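You operate a simulated robot arm through the tools that you are given. There is no shell and no other tool.

Carry out the task below with a simulated robot arm. There is one attempt and no reset: what you move stays moved.

JOB
Release the drive, turn the plate home by hand, engage the drive and step it three times.
Fine: home mark on the pointer; hands off the plate while the drive turns it; step key only; leave the knobs.

It is judged by the outcome, as a careful person would: the job done as asked, and still so three seconds after it is handed in. It fails if anything else is knocked over, pushed out of place, dropped, spilled or broken.

ROBOT AND FRAMES
A 6-joint arm with a two-finger gripper, fixed in place. Base frame: the origin is at the foot of the arm, x ahead of it, y to its left, z up. Readings come in m, degrees, newtons and seconds.
Its first joint turns from -166.0 to 166.0 degrees. Payload 3.43 kg.
The TCP is the grasp point between the finger pads, 0.02 m short of the fingertips. In the tool frame z runs along the fingers and y along their closing line. Largest opening 0.19 m; the body of the gripper starts 0.248 m behind the TCP.
Orientation is that of the tool frame in the base frame, as [roll, pitch, yaw] about the fixed x, y, z axes, in that order (R = Rz(yaw) Ry(pitch) Rx(roll)). With the fingers straight down and closing along the base's y, the tool's x points along the base's -x, its y along +y and its z along -z.

CONTROLS
- The arm moves only by the tool arm_command. Its argument "moves" is a list of rows, each an object (a shift or turn left out is 0, a gripper value left out holds the last) with "linear": the shift along the tool's x, y, z in units of 20 mm (1.0 is 20 mm), a list of three; "delta_rot": the turn, a rotation vector about the tool's x, y, z in units of 8 degrees (1.0 is 8 degrees), a list of three; "claw": the opening, from 0 (shut) to 1 (fully open). In form: [{"linear": [tx, ty, tz], "delta_rot": [wx, wy, wz], "claw": claw}, ...]. A call has 1 to 20 rows; each row shifts and turns the commanded pose from where the row before left it, along the tool's axes as they then stand. A call with a number of a shift or a turn outside -1 to 1 is refused whole. Each row takes 0.2 s and may step no farther than 0.05 m and 8.6 degrees from the row before; otherwise, or with a gripper value out of range, the whole call is refused. Where a pose cannot be reached the arm comes as near as it can. A force on the tool above 60 N (or 10 N above the force at the start of the call, whichever is more), or a blocked arm, ends the call early, and 0.2 s more pass. Each finger travels about 0.153 m/s and halts on what it meets, pressing with about 33 N; the grip force reading is that of the motor and also rises with nothing between the fingers. The clock runs only during rows and for 0.2 s after the last one: add rows that do not move to give the fingers time. It gives the time, the measured TCP pose, the force on the tool (base axes), the opening and the grip force at its end, in the units of the frame above (readings bear some noise), with the torque about the TCP (base axes, N m) and any sound that the robot's microphone picked up, and new pictures: "show" is both (left out), scene, wrist or none.
- Cameras (640 x 400 px; columns grow to the right, rows downward): "scene" is fixed at [0.04, 0.6632, 1.2034]; the picture's right is [-0.54, -0.84, 0.00], its down [-0.23, 0.14, -0.96] and it looks along [0.81, -0.52, -0.27] (base axes); focal length 351 px, centre (320, 200). "wrist" rides on the gripper at [0.07, -0.008, -0.288] in the tool frame; the picture's right is [0.12, 0.99, 0.00], its down [-0.96, 0.12, -0.25] and it looks along [-0.24, 0.03, 0.97] (tool axes); focal length 261 px, centre (320, 200). There is no depth. A picture from a camera that has moved, and an enlarged one, comes with that camera's place and axes in the base frame and with its lens. The place of the scene camera against the robot may be out by one fixed shift of up to 0.025 m in any direction.
- move_column(by): slides the trunk up (or, below 0, down) by that many m; the arm rides with it, the base frame stays. It gives what a move gives, with no picture.
- close_up(camera, box): a new picture of the part [left, top, right, bottom] of that camera's present view, enlarged. The clock stands still meanwhile.
- finish_job(): hands the job in; it is judged then, once.

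Places have to be worked out from the pictures, the camera data and where the tool is seen. Open the gripper and draw the arm clear of the work before you hand the job in, unless the task says otherwise.

The tools are called after "Emit:" as name(argument=value, ...) on one line, values as JSON. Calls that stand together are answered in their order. arm_command: Moves the arm, as the interface text tells. Its arguments: {"type":"object","properties":{"moves":{"type":"array","items":{"type":"object","properties":{"linear":{"type":"array","items":{"type":"number"}},"delta_rot":{"type":"array","items":{"type":"number"}},"claw":{"type":"number"}}}},"show":{"type":"string","enum":["both","scene","wrist","none"]}},"required":["moves"]} The other tools are called the same way: move_column (by) slides the trunk up or down; close_up (camera, box) takes an enlarged picture of a part of a camera's view; finish_job () hands the job in.

At the start:

```text
clock: 0.0
tcp_pos: [0.6296, -0.1515, 1.0351]
ee_rot: [-180.0, 0.0, 180.0]
wrist_force: [0.2, -0.2, -0.2]
torque: [0.03, 0.0, 0.05]
grip_width: 0.1899
gripper_force: 0.0
trunk travel left (down, up): [-0.225, 0.215]
```

scene: 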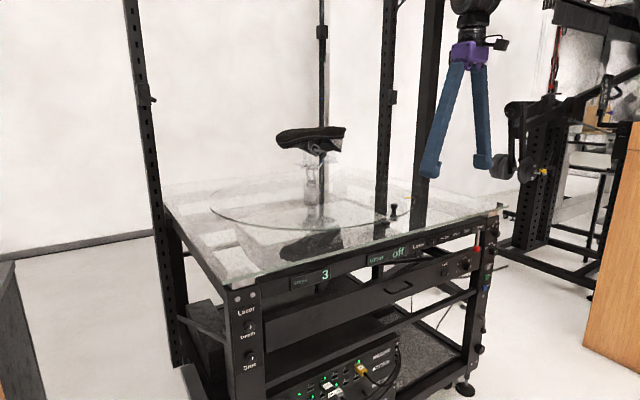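
wrist: 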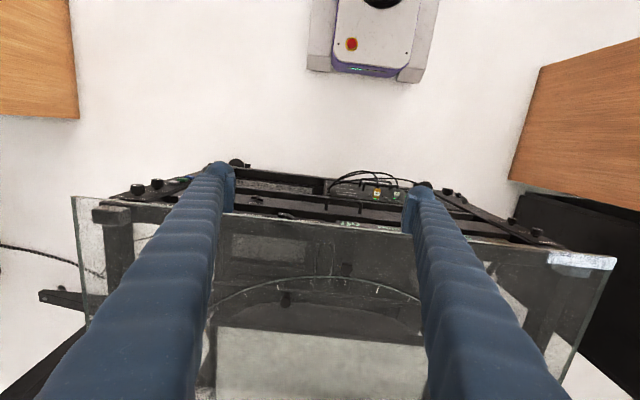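

The scene shows a glass-topped turntable frame with a round plate, displays ("3", "off") and controls on the front. I'll enlarge several parts to find the drive, step key, knobs, pointer and home mark.

Emit:
close_up(camera="scene", box=[200, 170, 430, 300])

Emit:
close_up(camera="scene", box=[360, 190, 520, 290])

Emit:
close_up(camera="scene", box=[220, 250, 400, 390])

Emit:
close_up(camera="wrist", box=[60, 150, 640, 400])

```text
2.78 times, centred on (315, 235) of scene
camera zoom: at [0.04, 0.6632, 1.2034], right [-0.54, -0.84, 0.0], down [-0.23, 0.14, -0.96], along [0.81, -0.52, -0.27], focal length 976 px, centre (334, 103)
```

zoom: 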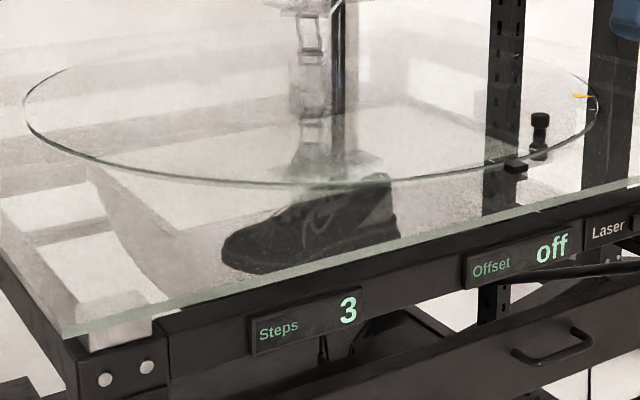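

```text
4.00 times, centred on (440, 240) of scene
camera zoom: at [0.04, 0.6632, 1.2034], right [-0.54, -0.84, 0.0], down [-0.23, 0.14, -0.96], along [0.81, -0.52, -0.27], focal length 1403 px, centre (-160, 40)
```

zoom: 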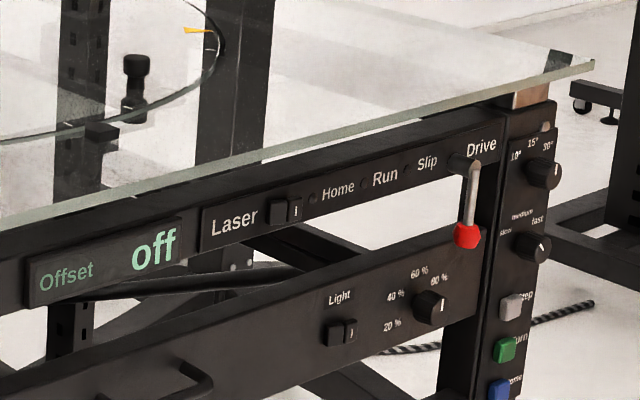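

```text
2.86 times, centred on (310, 320) of scene
camera zoom: at [0.04, 0.6632, 1.2034], right [-0.54, -0.84, 0.0], down [-0.23, 0.14, -0.96], along [0.81, -0.52, -0.27], focal length 1002 px, centre (349, -143)
```

zoom: 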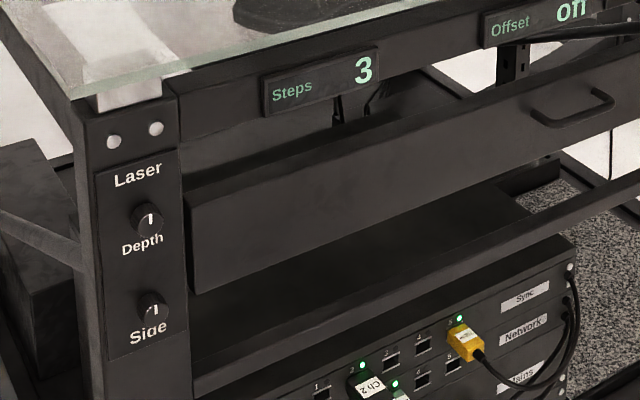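

```text
1.10 times, centred on (350, 275) of wrist
camera zoom: at [0.5602, -0.1594, 1.3233], right [-0.12, 0.99, 0.0], down [0.96, 0.12, 0.25], along [0.24, 0.03, -0.97], focal length 288 px, centre (287, 117)
```

zoom: 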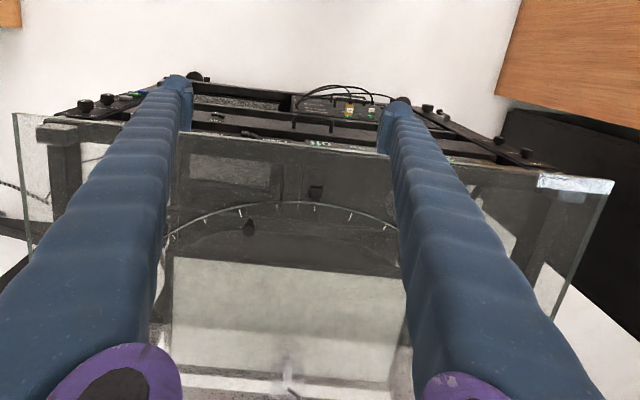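

I judge the glass top to be at z≈0.82 with its front edge at x≈0.735. The plate centre is near (1.26, -0.08) with radius about 0.41, the fixed pointer near (0.81, -0.075), the peg near (0.89, -0.19), and the yellow home mark about 48° round towards -y. The drive lever and step key are on the front panel around y≈-0.47 to -0.56, so I'll tilt the tool to point forward (+x) up here and look at the panel with the wrist camera.

Emit:
arm_command(moves=[{"delta_rot": [0, -0.9375, 0]}, {"delta_rot": [0, -0.9375, 0]}, {"delta_rot": [0, -0.9375, 0]}, {"delta_rot": [0, -0.9375, 0]}, {"delta_rot": [0, -0.9375, 0]}, {"delta_rot": [0, -0.9375, 0]}, {"delta_rot": [0, -0.9375, 0]}, {"delta_rot": [0, -0.9375, 0]}, {"delta_rot": [0, -0.9375, 0]}, {"delta_rot": [0, -0.9375, 0]}, {"delta_rot": [0, -0.9375, 0]}, {"delta_rot": [0, -0.9375, 0]}, {"linear": [0, 0, 0]}])

```text
clock: 2.8
tcp_pos: [0.7589, -0.2056, 1.1719]
ee_rot: [147.7, 75.1, 149.9]
wrist_force: [0.4, 0.6, -0.9]
torque: [0.0, -0.02, 0.04]
grip_width: 0.19
gripper_force: 0.0
out of reach, approached as far as the arm can: row 4, 5, 7, 8, 9, 10, 11, 12
trunk travel left (down, up): [-0.225, 0.215]
camera wrist: at [0.4638, -0.2207, 1.166], right [-0.05, 1.0, 0.02], down [-0.03, -0.02, 1.0], along [1.0, 0.05, 0.03], focal length 261 px, centre (320, 200)
```

scene: 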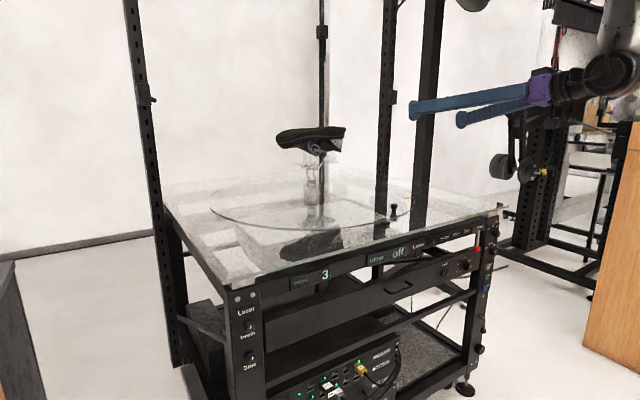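
wrist: 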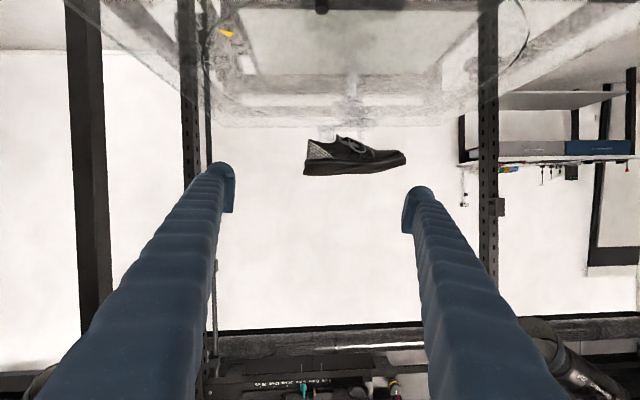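

The arm couldn't hold the TCP point with the tool horizontal (too close in), but it now points forward. I'll move sideways to -y where there is more room, then check the pose.

Emit:
arm_command(moves=[{"linear": [0, -1, 0], "claw": 0}, {"linear": [0, -1, 0]}, {"linear": [0, -1, 0]}, {"linear": [0, -1, 0]}, {"linear": [0, -1, 0]}, {"linear": [0, -1, 0]}, {"linear": [0, -1, 0]}, {"linear": [0, -1, 0]}, {"linear": [0, -1, 0]}, {"linear": [0, -1, 0]}, {"linear": [0, -1, 0]}, {"linear": [0, -1, 0]}, {"linear": [0, 0, 0]}, {"linear": [0, 0, 0]}])

```text
clock: 5.8
tcp_pos: [0.7633, -0.4415, 1.1369]
ee_rot: [148.0, 75.1, 150.3]
wrist_force: [-0.1, -0.8, -0.1]
torque: [-0.02, 0.01, 0.0]
grip_width: 0.0001
gripper_force: 33.3
trunk travel left (down, up): [-0.225, 0.215]
camera wrist: at [0.4694, -0.4571, 1.1329], right [-0.05, 1.0, 0.02], down [-0.03, -0.02, 1.0], along [1.0, 0.05, 0.03], focal length 261 px, centre (320, 200)
```

scene: 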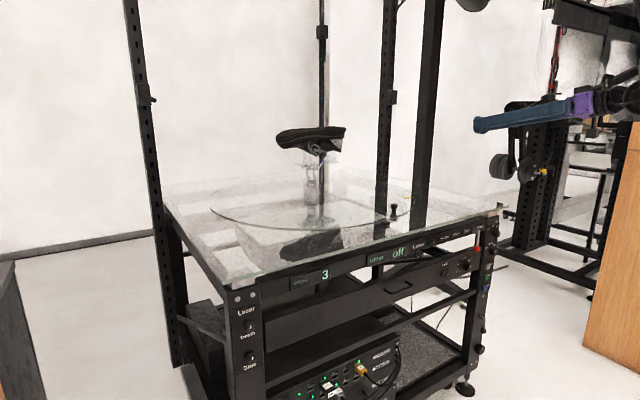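
wrist: 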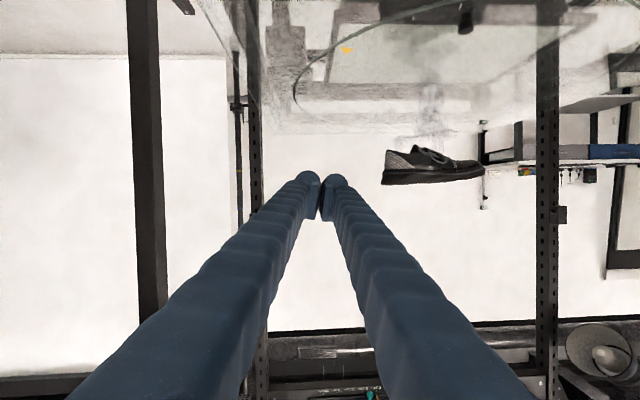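

The pose now holds with the tool pointing forward about 13° below horizontal. I'll back off in -x and then descend in front of the panel with the fingers open to look at it.

Emit:
arm_command(moves=[{"linear": [0.217, 0.023, -0.978], "claw": 1}, {"linear": [0.217, 0.023, -0.978]}, {"linear": [0.217, 0.023, -0.978]}, {"linear": [0.217, 0.023, -0.978]}, {"linear": [0.217, 0.023, -0.978]}, {"linear": [0.217, 0.023, -0.978]}, {"linear": [0.217, 0.023, -0.978]}, {"linear": [0.217, 0.023, -0.978]}, {"linear": [0.965, -0.14, 0.22]}, {"linear": [0.965, -0.14, 0.22]}, {"linear": [0.965, -0.14, 0.22]}, {"linear": [0.965, -0.14, 0.22]}, {"linear": [0.965, -0.14, 0.22]}, {"linear": [0.965, -0.14, 0.22]}, {"linear": [0.965, -0.14, 0.22]}, {"linear": [0.965, -0.14, 0.22]}, {"linear": [0.965, -0.14, 0.22]}, {"linear": [0.965, -0.14, 0.22]}])

```text
clock: 9.6
tcp_pos: [0.6232, -0.4952, 0.9715]
ee_rot: [147.0, 74.5, 149.6]
wrist_force: [0.2, 0.1, 0.7]
torque: [-0.03, 0.01, 0.0]
grip_width: 0.19
gripper_force: 0.0
out of reach, approached as far as the arm can: row 13, 14, 15, 16, 17, 18
trunk travel left (down, up): [-0.225, 0.215]
camera wrist: at [0.3276, -0.5117, 0.967], right [-0.06, 1.0, 0.03], down [-0.02, -0.03, 1.0], along [1.0, 0.05, 0.03], focal length 261 px, centre (320, 200)
```

scene: 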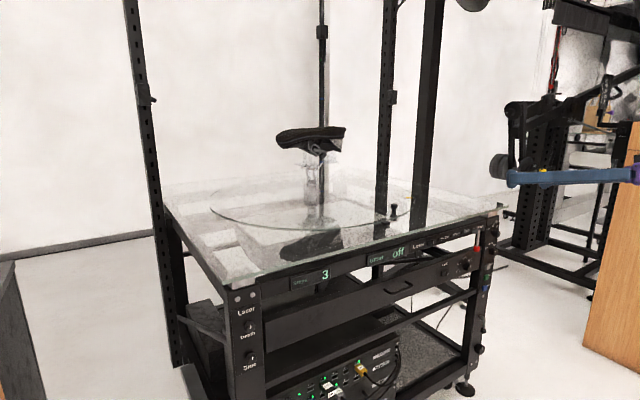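
wrist: 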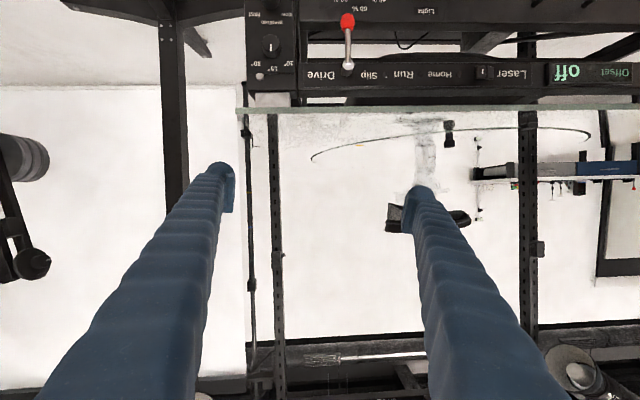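

The panel is now visible (upside down): the drive lever with its red ball, the Slip/Run/Home lamps and the step-angle knob. The arm can't go lower in this stance, so I'll lower the trunk.

Emit:
move_column(by=-0.2)

Emit:
close_up(camera="wrist", box=[160, 0, 640, 300])

Emit:
close_up(camera="wrist", box=[240, 50, 400, 250])

```text
clock: 11.8
tcp_pos: [0.6225, -0.4957, 0.7721]
ee_rot: [147.0, 74.6, 149.8]
wrist_force: [-0.5, 0.1, 0.4]
torque: [-0.03, 0.03, 0.03]
grip_width: 0.1898
gripper_force: 0.1
trunk travel left (down, up): [-0.025, 0.415]
```

```text
1.33 times, centred on (400, 150) of wrist
camera zoom: at [0.3274, -0.5114, 0.7675], right [-0.06, 1.0, 0.03], down [-0.02, -0.03, 1.0], along [1.0, 0.05, 0.03], focal length 348 px, centre (213, 267)
```

zoom: 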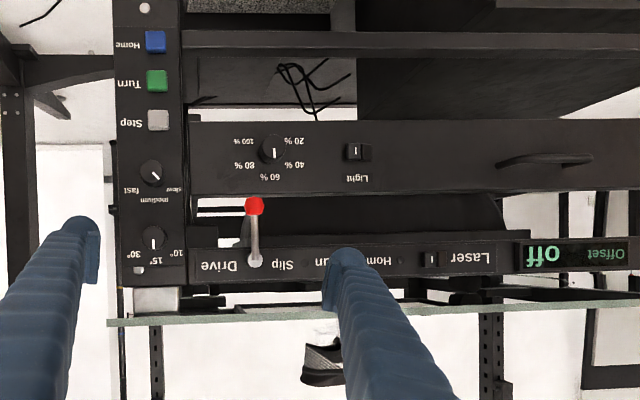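

```text
2.00 times, centred on (320, 150) of wrist
camera zoom: at [0.3274, -0.5114, 0.7675], right [-0.06, 1.0, 0.03], down [-0.02, -0.03, 1.0], along [1.0, 0.05, 0.03], focal length 521 px, centre (320, 300)
```

zoom: 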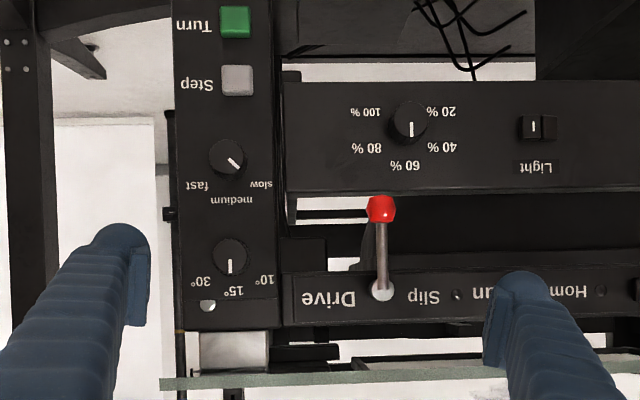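

I have a clear view of the lever (ball near (0.715, -0.444, 0.705), pivot near (0.72, -0.44, 0.77)), hanging straight down. I'll look at it from the scene camera to judge how it swings, and at its lamps.

Emit:
close_up(camera="scene", box=[440, 215, 510, 265])

Emit:
close_up(camera="wrist", box=[280, 80, 440, 220])

Emit:
close_up(camera="scene", box=[370, 180, 440, 240])

```text
8.00 times, centred on (475, 240) of scene
camera zoom: at [0.04, 0.6632, 1.2034], right [-0.54, -0.84, 0.0], down [-0.23, 0.14, -0.96], along [0.81, -0.52, -0.27], focal length 2807 px, centre (-920, -120)
```

zoom: 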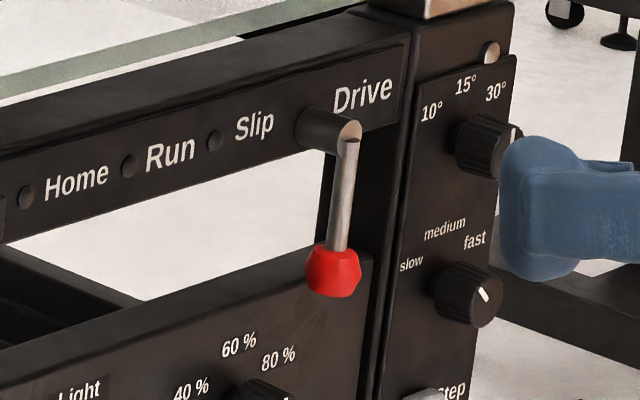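

```text
2.86 times, centred on (360, 150) of wrist
camera zoom: at [0.3274, -0.5114, 0.7675], right [-0.06, 1.0, 0.03], down [-0.02, -0.03, 1.0], along [1.0, 0.05, 0.03], focal length 745 px, centre (206, 343)
```

zoom: 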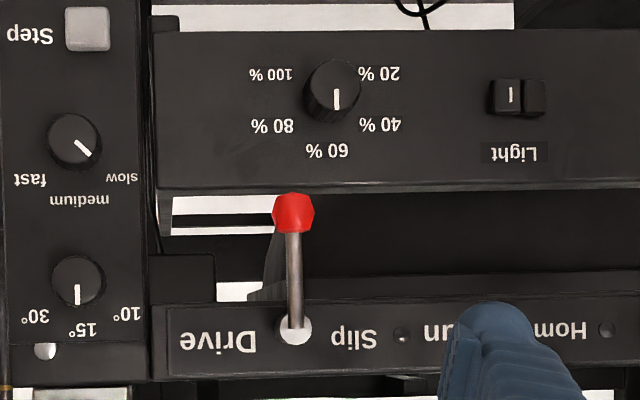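

```text
6.67 times, centred on (405, 210) of scene
camera zoom: at [0.04, 0.6632, 1.2034], right [-0.54, -0.84, 0.0], down [-0.23, 0.14, -0.96], along [0.81, -0.52, -0.27], focal length 2339 px, centre (-247, 133)
```

zoom: 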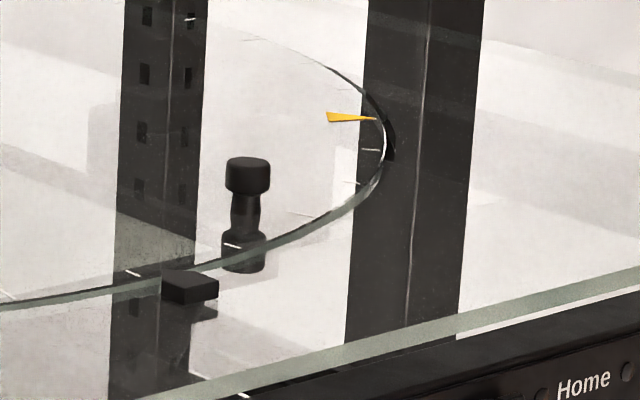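

The lever is a rod on a boss whose axis is normal to the panel, so it swings in the panel plane; its direction isn't marked. I'll first straighten the tool to point exactly along +x.

Emit:
arm_command(moves=[{"delta_rot": [0.172, -0.81, -0.5]}, {"delta_rot": [0.172, -0.81, -0.5]}, {"linear": [0, 0, 0]}])

```text
clock: 12.6
tcp_pos: [0.6503, -0.583, 0.804]
ee_rot: [110.4, 87.6, 111.8]
wrist_force: [-0.4, 0.2, -1.0]
torque: [0.01, -0.25, 0.14]
grip_width: 0.1899
gripper_force: 0.2
out of reach, approached as far as the arm can: row 1, 2
trunk travel left (down, up): [-0.025, 0.415]
camera wrist: at [0.3638, -0.5969, 0.7388], right [-0.03, 1.0, -0.08], down [-0.24, 0.07, 0.97], along [0.97, 0.05, 0.23], focal length 261 px, centre (320, 200)
```

scene: 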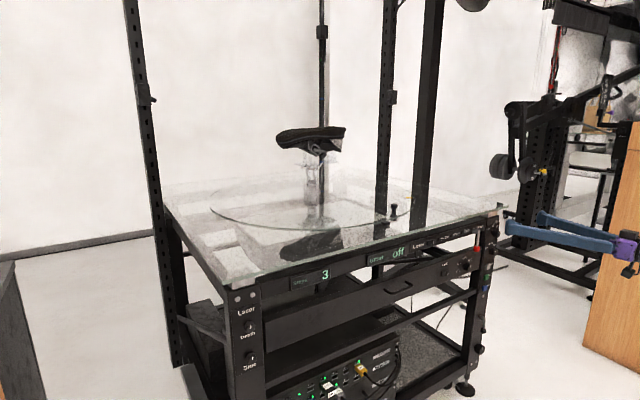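
wrist: 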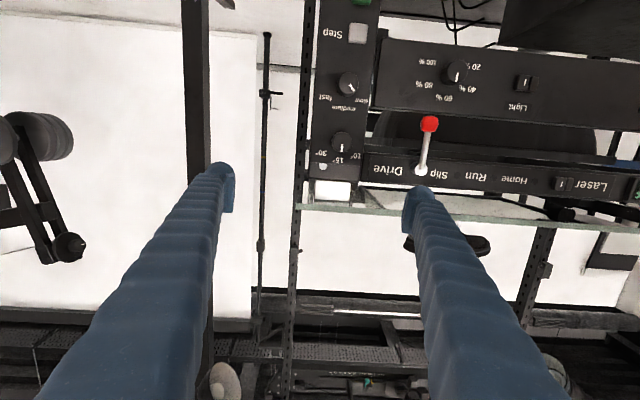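

The tool is now straight at the TCP (0.65, -0.58, 0.80), but the arm prefers a downward tilt; two wrist rays put the ball at (0.708, -0.446, 0.712) and the pivot at (0.705, -0.446, 0.772). I'll tilt the tool down about 35° and close the fingers, to use them as a pusher.

Emit:
arm_command(moves=[{"delta_rot": [0, 0.875, 0], "claw": 0}, {"delta_rot": [0, 0.875, 0]}, {"delta_rot": [0, 0.875, 0]}, {"delta_rot": [0, 0.875, 0]}, {"delta_rot": [0, 0.875, 0]}, {"linear": [0, 0, 0]}])

```text
clock: 14.0
tcp_pos: [0.6515, -0.5811, 0.8058]
ee_rot: [179.9, 54.8, 179.8]
wrist_force: [0.0, 0.4, -0.7]
torque: [-0.02, 0.02, -0.05]
grip_width: 0.0
gripper_force: 32.6
trunk travel left (down, up): [-0.025, 0.415]
camera wrist: at [0.3763, -0.5897, 0.9155], right [-0.07, 0.99, -0.1], down [0.35, 0.11, 0.93], along [0.93, 0.03, -0.36], focal length 261 px, centre (320, 200)
```

scene: 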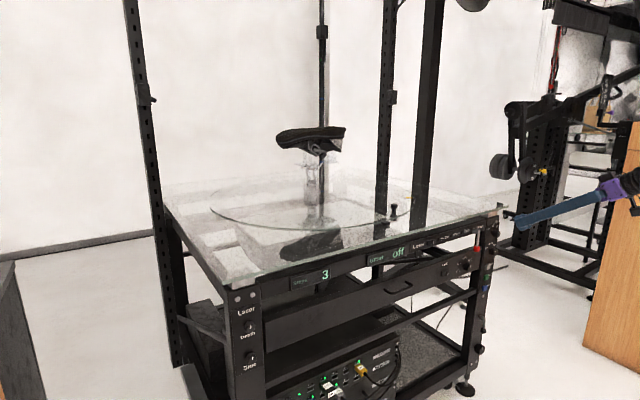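
wrist: 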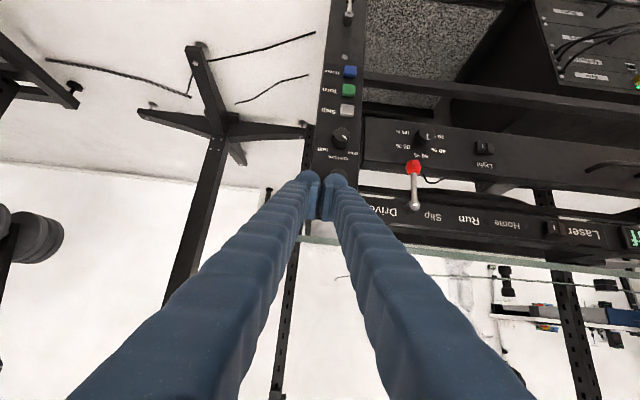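

The pose is clean and a third ray confirms the ball at about (0.708, -0.446, 0.714). I'll move the closed fingers to the -y side of the ball (without touching) at about (0.69, -0.50, 0.715).

Emit:
arm_command(moves=[{"linear": [0.743, 0.81, 0.524]}, {"linear": [0.743, 0.81, 0.524]}, {"linear": [0.743, 0.81, 0.524]}, {"linear": [0.743, 0.81, 0.524]}, {"linear": [0.743, 0.81, 0.524]}, {"linear": [-0.553, 0, 0.784]}, {"linear": [-0.553, 0, 0.784]}, {"linear": [0, 0, 0]}])

```text
clock: 15.8
tcp_pos: [0.6896, -0.5007, 0.7143]
ee_rot: [179.9, 54.8, 179.8]
wrist_force: [-0.4, -0.4, -0.2]
torque: [0.0, -0.01, -0.03]
grip_width: 0.0
gripper_force: 33.5
trunk travel left (down, up): [-0.025, 0.415]
camera wrist: at [0.415, -0.5087, 0.8235], right [-0.07, 0.99, -0.1], down [0.35, 0.11, 0.93], along [0.93, 0.03, -0.36], focal length 261 px, centre (320, 200)
```

scene: 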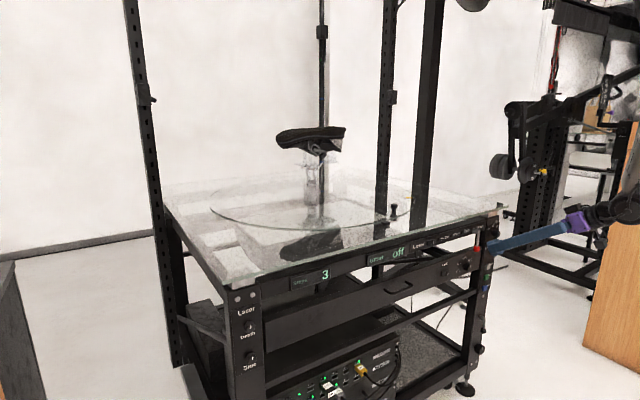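
wrist: 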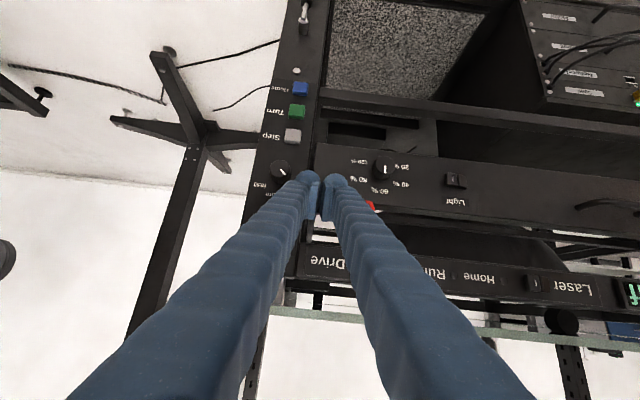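

Fingers are beside the ball without contact. I'll push gently in +y in small steps and watch the force and any sound.

Emit:
arm_command(moves=[{"linear": [0, 0.4, 0]}, {"linear": [0, 0.4, 0]}, {"linear": [0, 0.4, 0]}, {"linear": [0, 0.3, 0]}, {"linear": [0, 0.3, 0]}, {"linear": [0, 0.3, 0]}])

Emit:
close_up(camera="scene", box=[440, 215, 510, 265])

```text
clock: 17.2
tcp_pos: [0.6905, -0.4592, 0.7139]
ee_rot: [179.3, 54.7, 179.4]
wrist_force: [0.0, -0.1, 0.0]
torque: [0.05, -0.03, 0.03]
grip_width: 0.0001
gripper_force: 32.6
trunk travel left (down, up): [-0.025, 0.415]
camera wrist: at [0.4163, -0.4686, 0.8248], right [-0.07, 0.99, -0.09], down [0.35, 0.11, 0.93], along [0.93, 0.03, -0.36], focal length 261 px, centre (320, 200)
```

scene: 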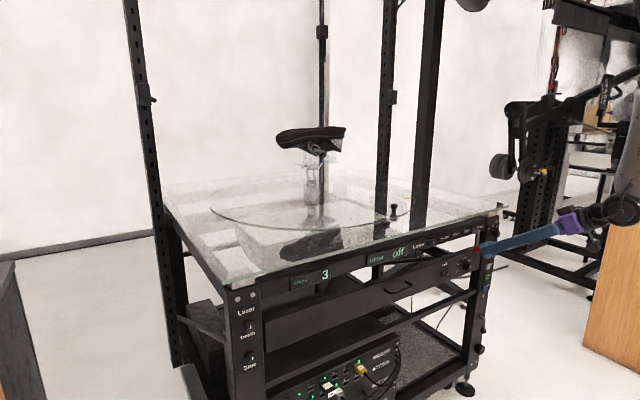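
wrist: 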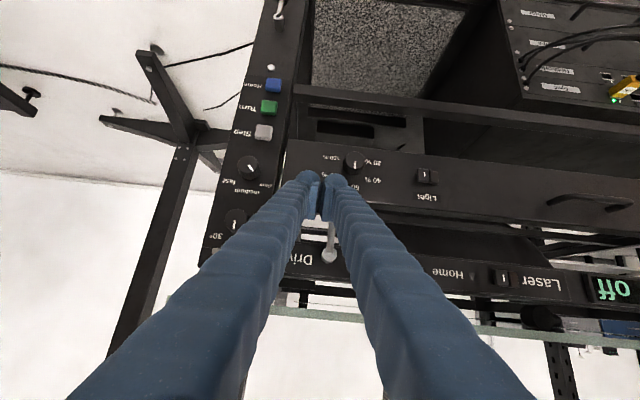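

```text
8.00 times, centred on (475, 240) of scene
camera zoom: at [0.04, 0.6632, 1.2034], right [-0.54, -0.84, 0.0], down [-0.23, 0.14, -0.96], along [0.81, -0.52, -0.27], focal length 2807 px, centre (-920, -120)
```

zoom: 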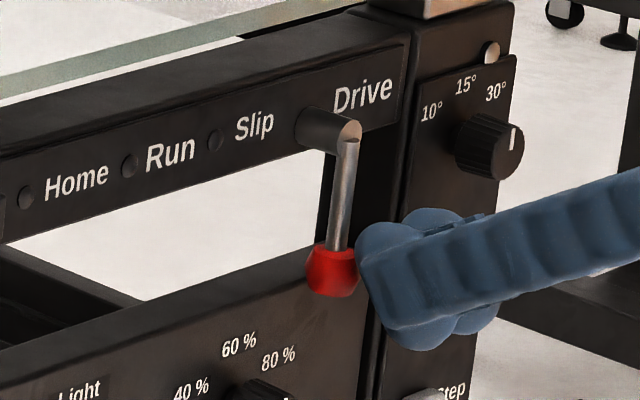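

Readings show no contact force yet, with the finger just beside the ball. I'll keep pushing +y in 5 mm steps.

Emit:
arm_command(moves=[{"linear": [0, 0.25, 0]}, {"linear": [0, 0.25, 0]}, {"linear": [0, 0.25, 0]}, {"linear": [0, 0.25, 0]}], show="none")

Emit:
close_up(camera="scene", box=[440, 215, 510, 265])

```text
clock: 18.2
tcp_pos: [0.6957, -0.4463, 0.7213]
ee_rot: [179.0, 54.5, 179.2]
wrist_force: [0.1, -0.3, 0.4]
torque: [0.02, -0.02, -0.01]
grip_width: 0.0
gripper_force: 32.9
out of reach, approached as far as the arm can: row 2, 4
trunk travel left (down, up): [-0.025, 0.415]
```

```text
8.00 times, centred on (475, 240) of scene
camera zoom: at [0.04, 0.6632, 1.2034], right [-0.54, -0.84, 0.0], down [-0.23, 0.14, -0.96], along [0.81, -0.52, -0.27], focal length 2807 px, centre (-920, -120)
```

zoom: 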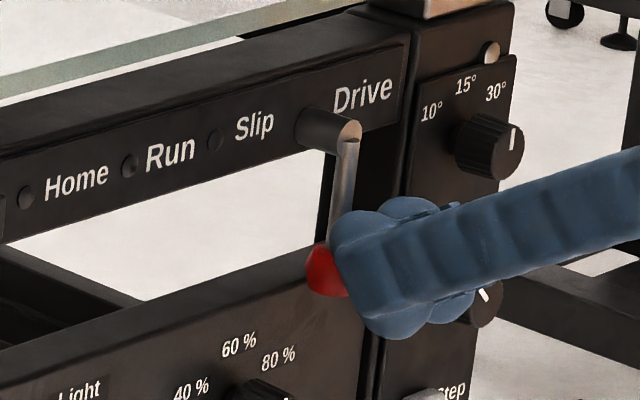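

The fingers passed in front of the ball without contact, so the ball must be deeper (x≈0.72), and this stance is at its reach limit. I'll back off in -y, tilt further down (to about 55°), and then go in deeper.

Emit:
arm_command(moves=[{"linear": [0, -1, 0]}, {"linear": [0, -1, 0]}, {"linear": [0, -1, 0]}, {"linear": [0.3, 0, -0.5], "delta_rot": [0, 0.85, 0]}, {"linear": [0, 0, 0], "delta_rot": [0, 0.85, 0]}, {"linear": [0, 0, 0], "delta_rot": [0, 0.85, 0]}, {"linear": [0, 0, 0]}])

```text
clock: 19.8
tcp_pos: [0.6836, -0.5057, 0.7224]
ee_rot: [180.0, 34.4, 179.8]
wrist_force: [0.2, -0.6, -0.8]
torque: [-0.06, 0.04, -0.04]
grip_width: 0.0001
gripper_force: 32.4
trunk travel left (down, up): [-0.025, 0.415]
camera wrist: at [0.4638, -0.5142, 0.9209], right [-0.1, 0.99, -0.07], down [0.65, 0.11, 0.75], along [0.75, 0.03, -0.66], focal length 261 px, centre (320, 200)
```

scene: 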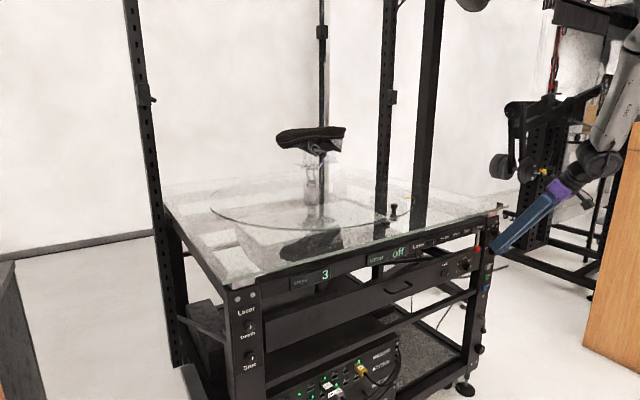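
wrist: 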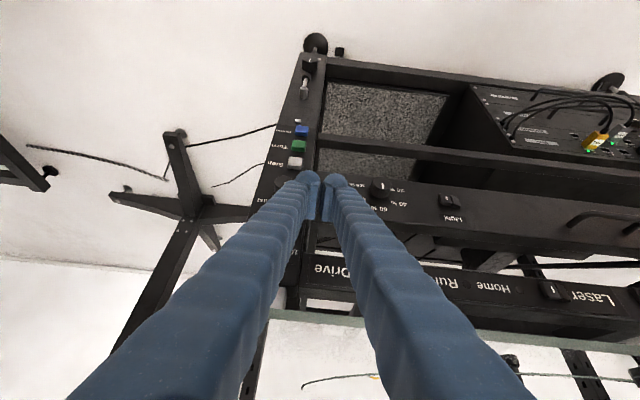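

Good pose at (0.684, -0.506, 0.722), 55° down. I'll go 20 mm deeper in x and push +y again in small steps.

Emit:
arm_command(moves=[{"linear": [-0.441, 0, 0.302]}, {"linear": [-0.441, 0, 0.302]}, {"linear": [0, 0.4, 0]}, {"linear": [0, 0.4, 0]}, {"linear": [0, 0.4, 0]}, {"linear": [0, 0.3, 0]}, {"linear": [0, 0.3, 0]}, {"linear": [0, 0.3, 0]}, {"linear": [0, 0.3, 0]}])

Emit:
close_up(camera="scene", box=[440, 215, 510, 265])

```text
clock: 21.8
tcp_pos: [0.7042, -0.4647, 0.7263]
ee_rot: [-179.8, 34.7, 179.5]
wrist_force: [-20.7, -44.9, 22.5]
torque: [0.26, -0.32, -0.49]
grip_width: 0.0
gripper_force: 33.1
trunk travel left (down, up): [-0.025, 0.415]
camera wrist: at [0.4824, -0.4703, 0.9236], right [-0.09, 0.99, -0.07], down [0.65, 0.11, 0.75], along [0.75, 0.02, -0.66], focal length 261 px, centre (320, 200)
```

scene: 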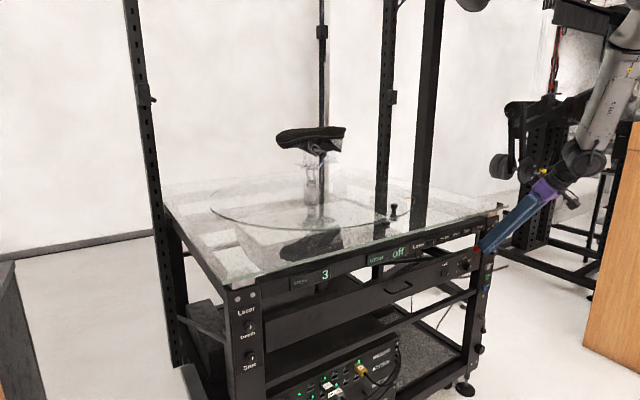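
wrist: 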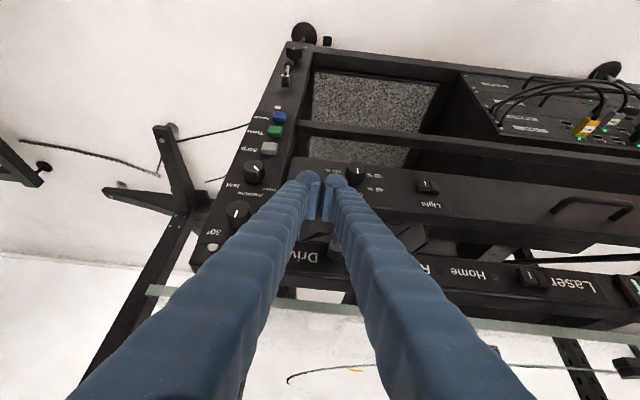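

```text
8.00 times, centred on (475, 240) of scene
camera zoom: at [0.04, 0.6632, 1.2034], right [-0.54, -0.84, 0.0], down [-0.23, 0.14, -0.96], along [0.81, -0.52, -0.27], focal length 2807 px, centre (-920, -120)
```

zoom: 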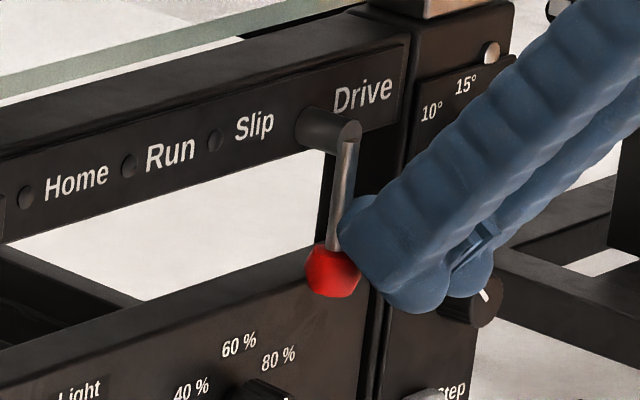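

With 45 N in y and the ball not moved, the lever is against a stop in +y (or doesn't swing that way). I'll back off, go round in front to the +y side, and then test pushing it towards -y.

Emit:
arm_command(moves=[{"linear": [0, -0.7, 0]}, {"linear": [0, -0.8, 0]}, {"linear": [0.825, 0, -0.565]}, {"linear": [0.825, 0, -0.565]}, {"linear": [0.825, 0, -0.565]}, {"linear": [0, 1, 0]}, {"linear": [0, 1, 0]}, {"linear": [0, 1, 0]}, {"linear": [0, 1, 0]}, {"linear": [0, 1, 0]}, {"linear": [0, 1, 0]}, {"linear": [0, 0, 0]}])

Emit:
close_up(camera="scene", box=[440, 215, 510, 265])

Emit:
close_up(camera="wrist", box=[160, 100, 480, 300])

```text
clock: 24.4
tcp_pos: [0.6464, -0.3669, 0.7224]
ee_rot: [179.8, 34.3, 179.7]
wrist_force: [-0.1, 0.2, 0.2]
torque: [-0.01, 0.03, -0.04]
grip_width: 0.0001
gripper_force: 33.6
trunk travel left (down, up): [-0.025, 0.415]
camera wrist: at [0.4254, -0.3754, 0.9205], right [-0.1, 0.99, -0.07], down [0.65, 0.11, 0.75], along [0.75, 0.03, -0.66], focal length 261 px, centre (320, 200)
```

scene: 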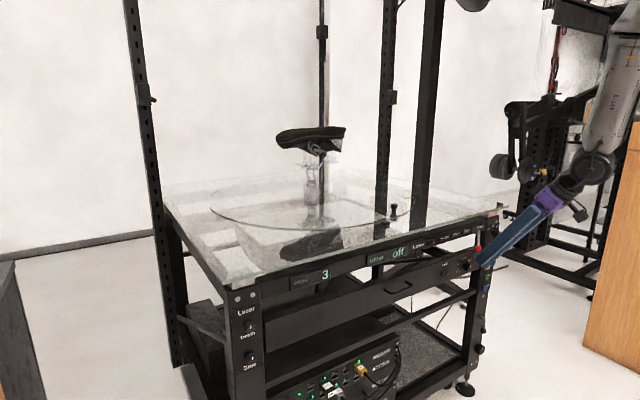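
wrist: 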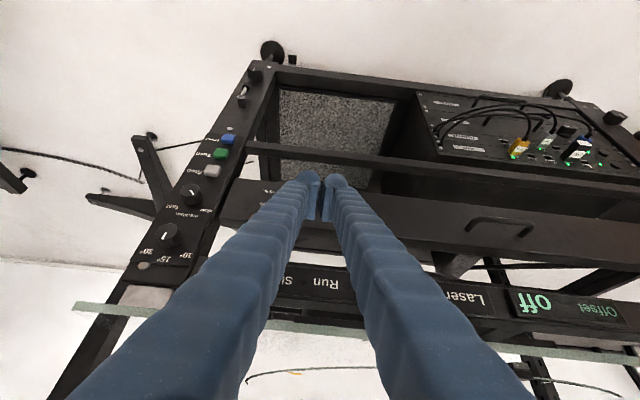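

```text
8.00 times, centred on (475, 240) of scene
camera zoom: at [0.04, 0.6632, 1.2034], right [-0.54, -0.84, 0.0], down [-0.23, 0.14, -0.96], along [0.81, -0.52, -0.27], focal length 2807 px, centre (-920, -120)
```

zoom: 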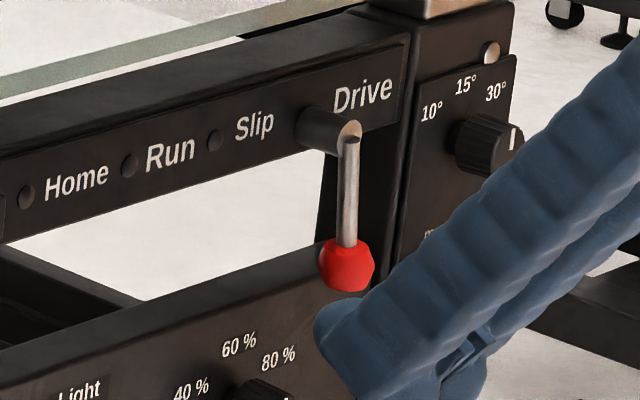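

```text
2.00 times, centred on (320, 200) of wrist
camera zoom: at [0.4254, -0.3754, 0.9205], right [-0.1, 0.99, -0.07], down [0.65, 0.11, 0.75], along [0.75, 0.03, -0.66], focal length 521 px, centre (320, 200)
```

zoom: 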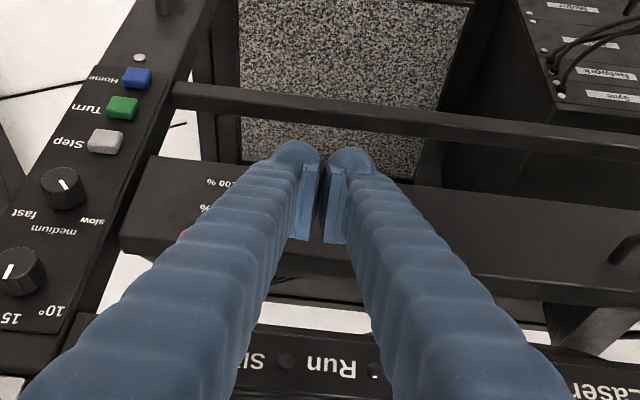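

The ball has shifted a little towards -y compared with before (it followed the finger as I backed off), so the lever swings that way. I'll come in on its +y side and push towards -y in small steps.

Emit:
arm_command(moves=[{"linear": [0.396, 0, 0.578]}, {"linear": [-0.737, 0, 0.505]}, {"linear": [-0.737, 0, 0.505]}, {"linear": [-0.737, 0, 0.505]}, {"linear": [0, -0.5, 0]}, {"linear": [0, -0.5, 0]}, {"linear": [0, -0.5, 0]}, {"linear": [0, -0.3, 0]}, {"linear": [0, -0.3, 0]}, {"linear": [0, -0.3, 0]}, {"linear": [0, -0.3, 0]}, {"linear": [0, -0.3, 0]}, {"linear": [0, -0.3, 0]}, {"linear": [0, -0.3, 0]}])

Emit:
close_up(camera="scene", box=[440, 215, 510, 265])

```text
clock: 27.4
tcp_pos: [0.6982, -0.4388, 0.7073]
ee_rot: [-180.0, 34.4, 179.8]
wrist_force: [-0.9, 1.0, 0.4]
torque: [0.02, -0.01, -0.04]
grip_width: 0.0
gripper_force: 33.1
trunk travel left (down, up): [-0.025, 0.415]
camera wrist: at [0.4783, -0.4484, 0.9064], right [-0.09, 0.99, -0.07], down [0.65, 0.11, 0.75], along [0.75, 0.03, -0.66], focal length 261 px, centre (320, 200)
```

scene: 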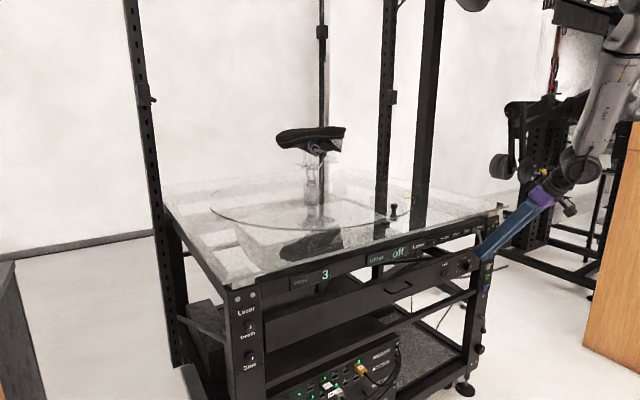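
wrist: 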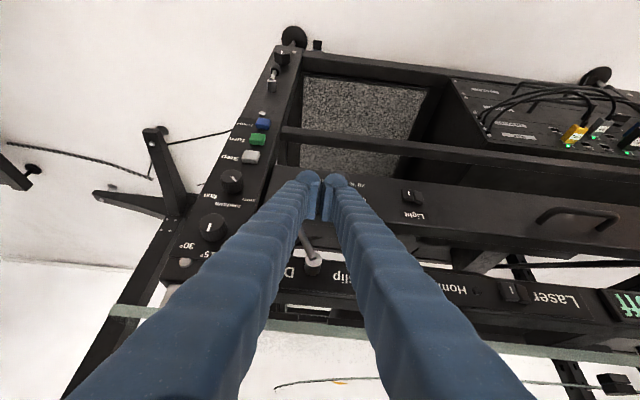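

```text
8.00 times, centred on (475, 240) of scene
camera zoom: at [0.04, 0.6632, 1.2034], right [-0.54, -0.84, 0.0], down [-0.23, 0.14, -0.96], along [0.81, -0.52, -0.27], focal length 2807 px, centre (-920, -120)
```

zoom: 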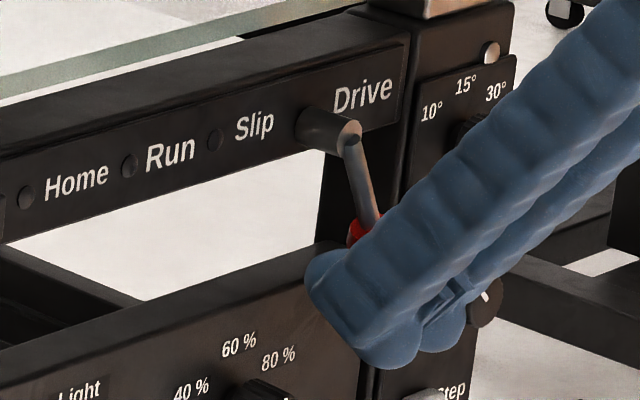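

The lever now swings freely towards -y (about 25° so far). I'll continue along its arc: -y with a little rise.

Emit:
arm_command(moves=[{"linear": [-0.113, -0.3, -0.165]}, {"linear": [-0.113, -0.3, -0.165]}, {"linear": [-0.113, -0.3, -0.165]}, {"linear": [-0.113, -0.3, -0.165]}, {"linear": [-0.113, -0.3, -0.165]}])

Emit:
close_up(camera="scene", box=[440, 215, 510, 265])

Emit:
close_up(camera="wrist", box=[160, 150, 480, 350])

```text
clock: 28.6
tcp_pos: [0.6972, -0.4683, 0.7272]
ee_rot: [179.9, 34.4, 179.8]
wrist_force: [-3.6, 5.8, -4.2]
torque: [0.01, 0.08, 0.07]
grip_width: 0.0001
gripper_force: 32.9
trunk travel left (down, up): [-0.025, 0.415]
camera wrist: at [0.4783, -0.4776, 0.9255], right [-0.1, 0.99, -0.06], down [0.65, 0.11, 0.75], along [0.75, 0.03, -0.66], focal length 261 px, centre (320, 200)
```

scene: 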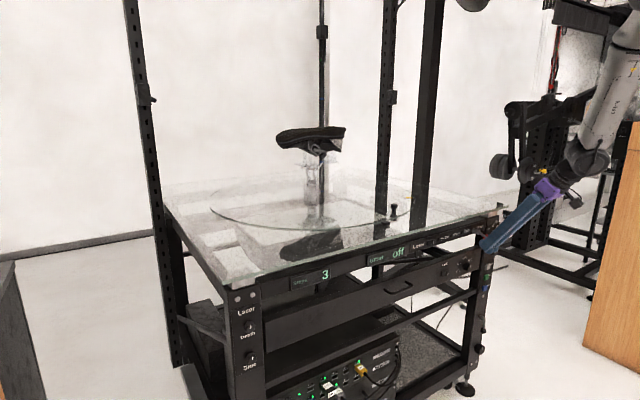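
wrist: 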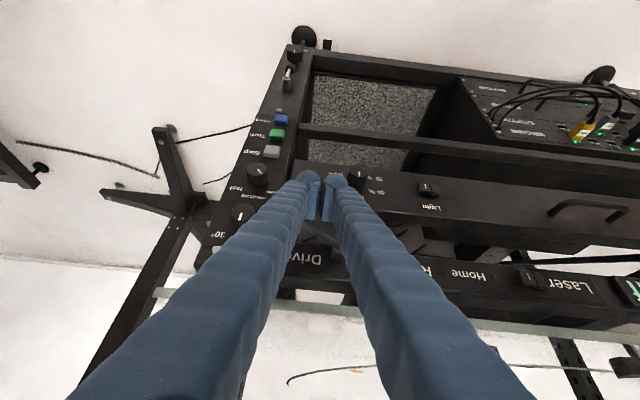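

```text
8.00 times, centred on (475, 240) of scene
camera zoom: at [0.04, 0.6632, 1.2034], right [-0.54, -0.84, 0.0], down [-0.23, 0.14, -0.96], along [0.81, -0.52, -0.27], focal length 2807 px, centre (-920, -120)
```

zoom: 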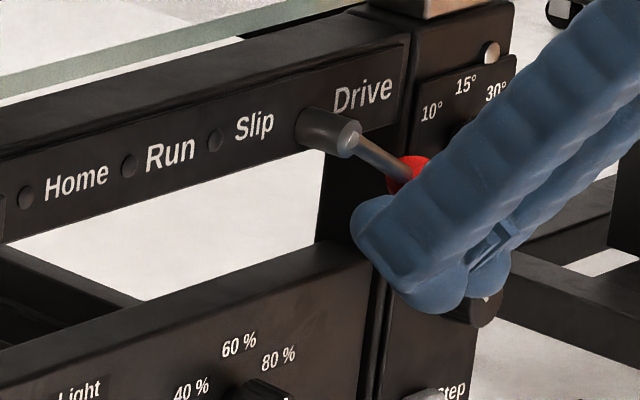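

```text
2.00 times, centred on (320, 250) of wrist
camera zoom: at [0.4783, -0.4776, 0.9255], right [-0.1, 0.99, -0.06], down [0.65, 0.11, 0.75], along [0.75, 0.03, -0.66], focal length 521 px, centre (320, 100)
```

zoom: 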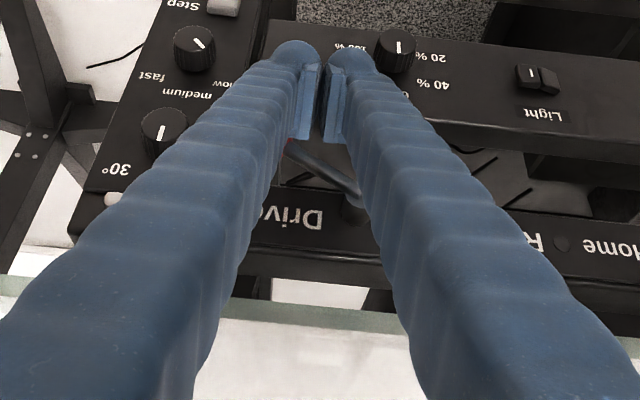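

The lever is at roughly 65-70° with only about 8 N. I'll continue upward and slightly -y until the stop is felt.

Emit:
arm_command(moves=[{"linear": [-0.17, -0.15, -0.248]}, {"linear": [-0.17, -0.15, -0.248]}, {"linear": [-0.17, -0.15, -0.248]}], show="none")

Emit:
close_up(camera="scene", box=[380, 200, 520, 280])

```text
clock: 29.2
tcp_pos: [0.6922, -0.4714, 0.7345]
ee_rot: [179.4, 33.8, 179.6]
wrist_force: [-4.3, 0.8, 0.1]
torque: [-0.01, 0.02, -0.06]
grip_width: 0.0
gripper_force: 32.8
trunk travel left (down, up): [-0.025, 0.415]
stopped in row 3: the force on the tool passed its limit at 63 N (the readings are from after the stop); the commanded pose is now the measured one
```

```text
4.57 times, centred on (450, 240) of scene
camera zoom: at [0.04, 0.6632, 1.2034], right [-0.54, -0.84, 0.0], down [-0.23, 0.14, -0.96], along [0.81, -0.52, -0.27], focal length 1604 px, centre (-274, 17)
```

zoom: 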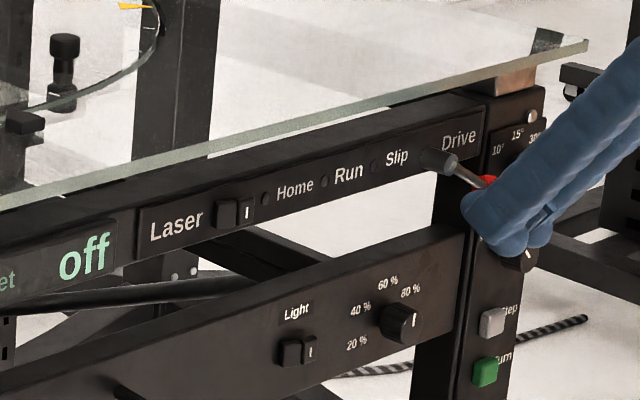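

The push met a firm stop at around 70°, which is likely the lever's end position. I'll withdraw straight back (-x) and look whether it stays there.

Emit:
arm_command(moves=[{"linear": [0.2, 0.15, 0.25]}, {"linear": [0.825, 0, -0.565]}, {"linear": [0.825, 0, -0.565]}, {"linear": [0.825, 0, -0.565]}, {"linear": [0.825, 0, -0.565]}, {"linear": [0, -1, 0]}, {"linear": [0, -1, 0]}, {"linear": [0, -1, 0]}, {"linear": [0, -1, 0]}, {"linear": [0, -1, 0], "claw": 1}, {"linear": [0, 0, 0]}, {"linear": [0, 0, 0]}])

Emit:
close_up(camera="scene", box=[380, 200, 520, 280])

Emit:
close_up(camera="wrist", box=[240, 100, 480, 300])

```text
clock: 31.9
tcp_pos: [0.6127, -0.5698, 0.7287]
ee_rot: [179.5, 33.9, 179.8]
wrist_force: [0.3, -0.4, -0.2]
torque: [0.0, -0.01, 0.03]
grip_width: 0.1899
gripper_force: 0.1
trunk travel left (down, up): [-0.025, 0.415]
camera wrist: at [0.3943, -0.5791, 0.929], right [-0.1, 0.99, -0.06], down [0.66, 0.11, 0.74], along [0.74, 0.03, -0.67], focal length 261 px, centre (320, 200)
```

scene: 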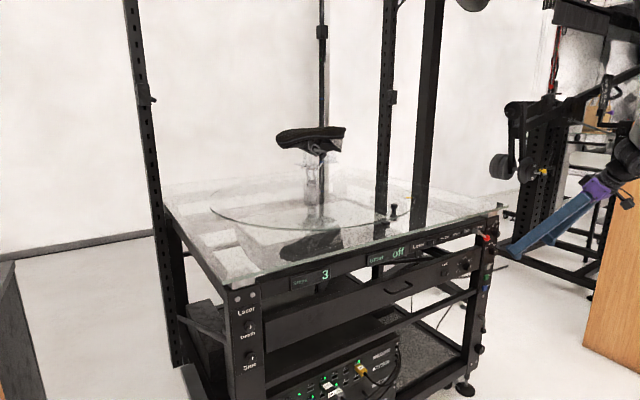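
wrist: 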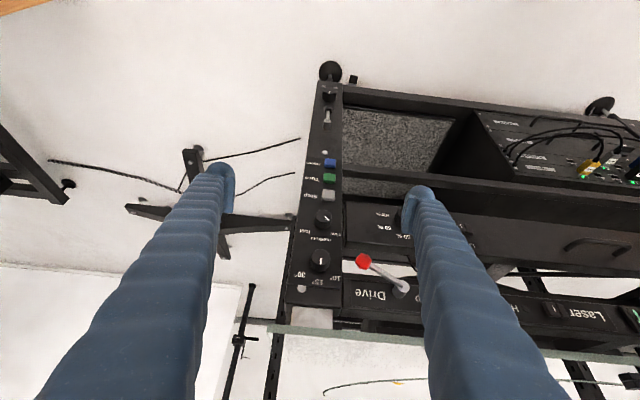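

```text
4.57 times, centred on (450, 240) of scene
camera zoom: at [0.04, 0.6632, 1.2034], right [-0.54, -0.84, 0.0], down [-0.23, 0.14, -0.96], along [0.81, -0.52, -0.27], focal length 1604 px, centre (-274, 17)
```

zoom: 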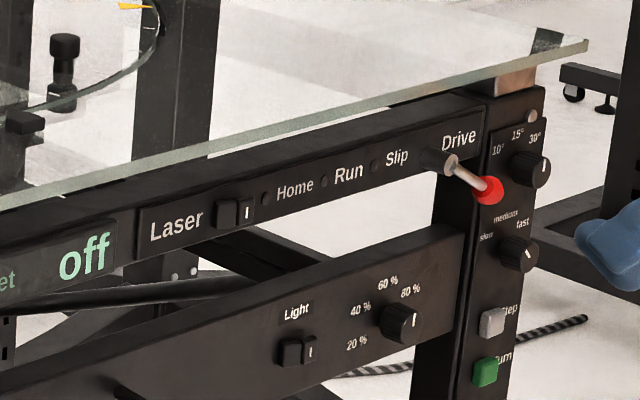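

```text
2.00 times, centred on (360, 200) of wrist
camera zoom: at [0.3943, -0.5791, 0.929], right [-0.1, 0.99, -0.06], down [0.66, 0.11, 0.74], along [0.74, 0.03, -0.67], focal length 521 px, centre (240, 200)
```

zoom: 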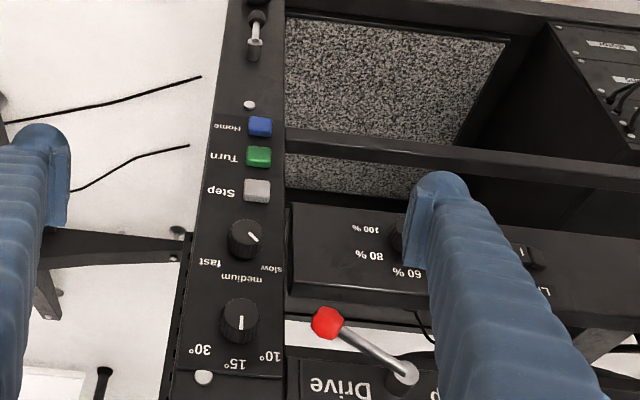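

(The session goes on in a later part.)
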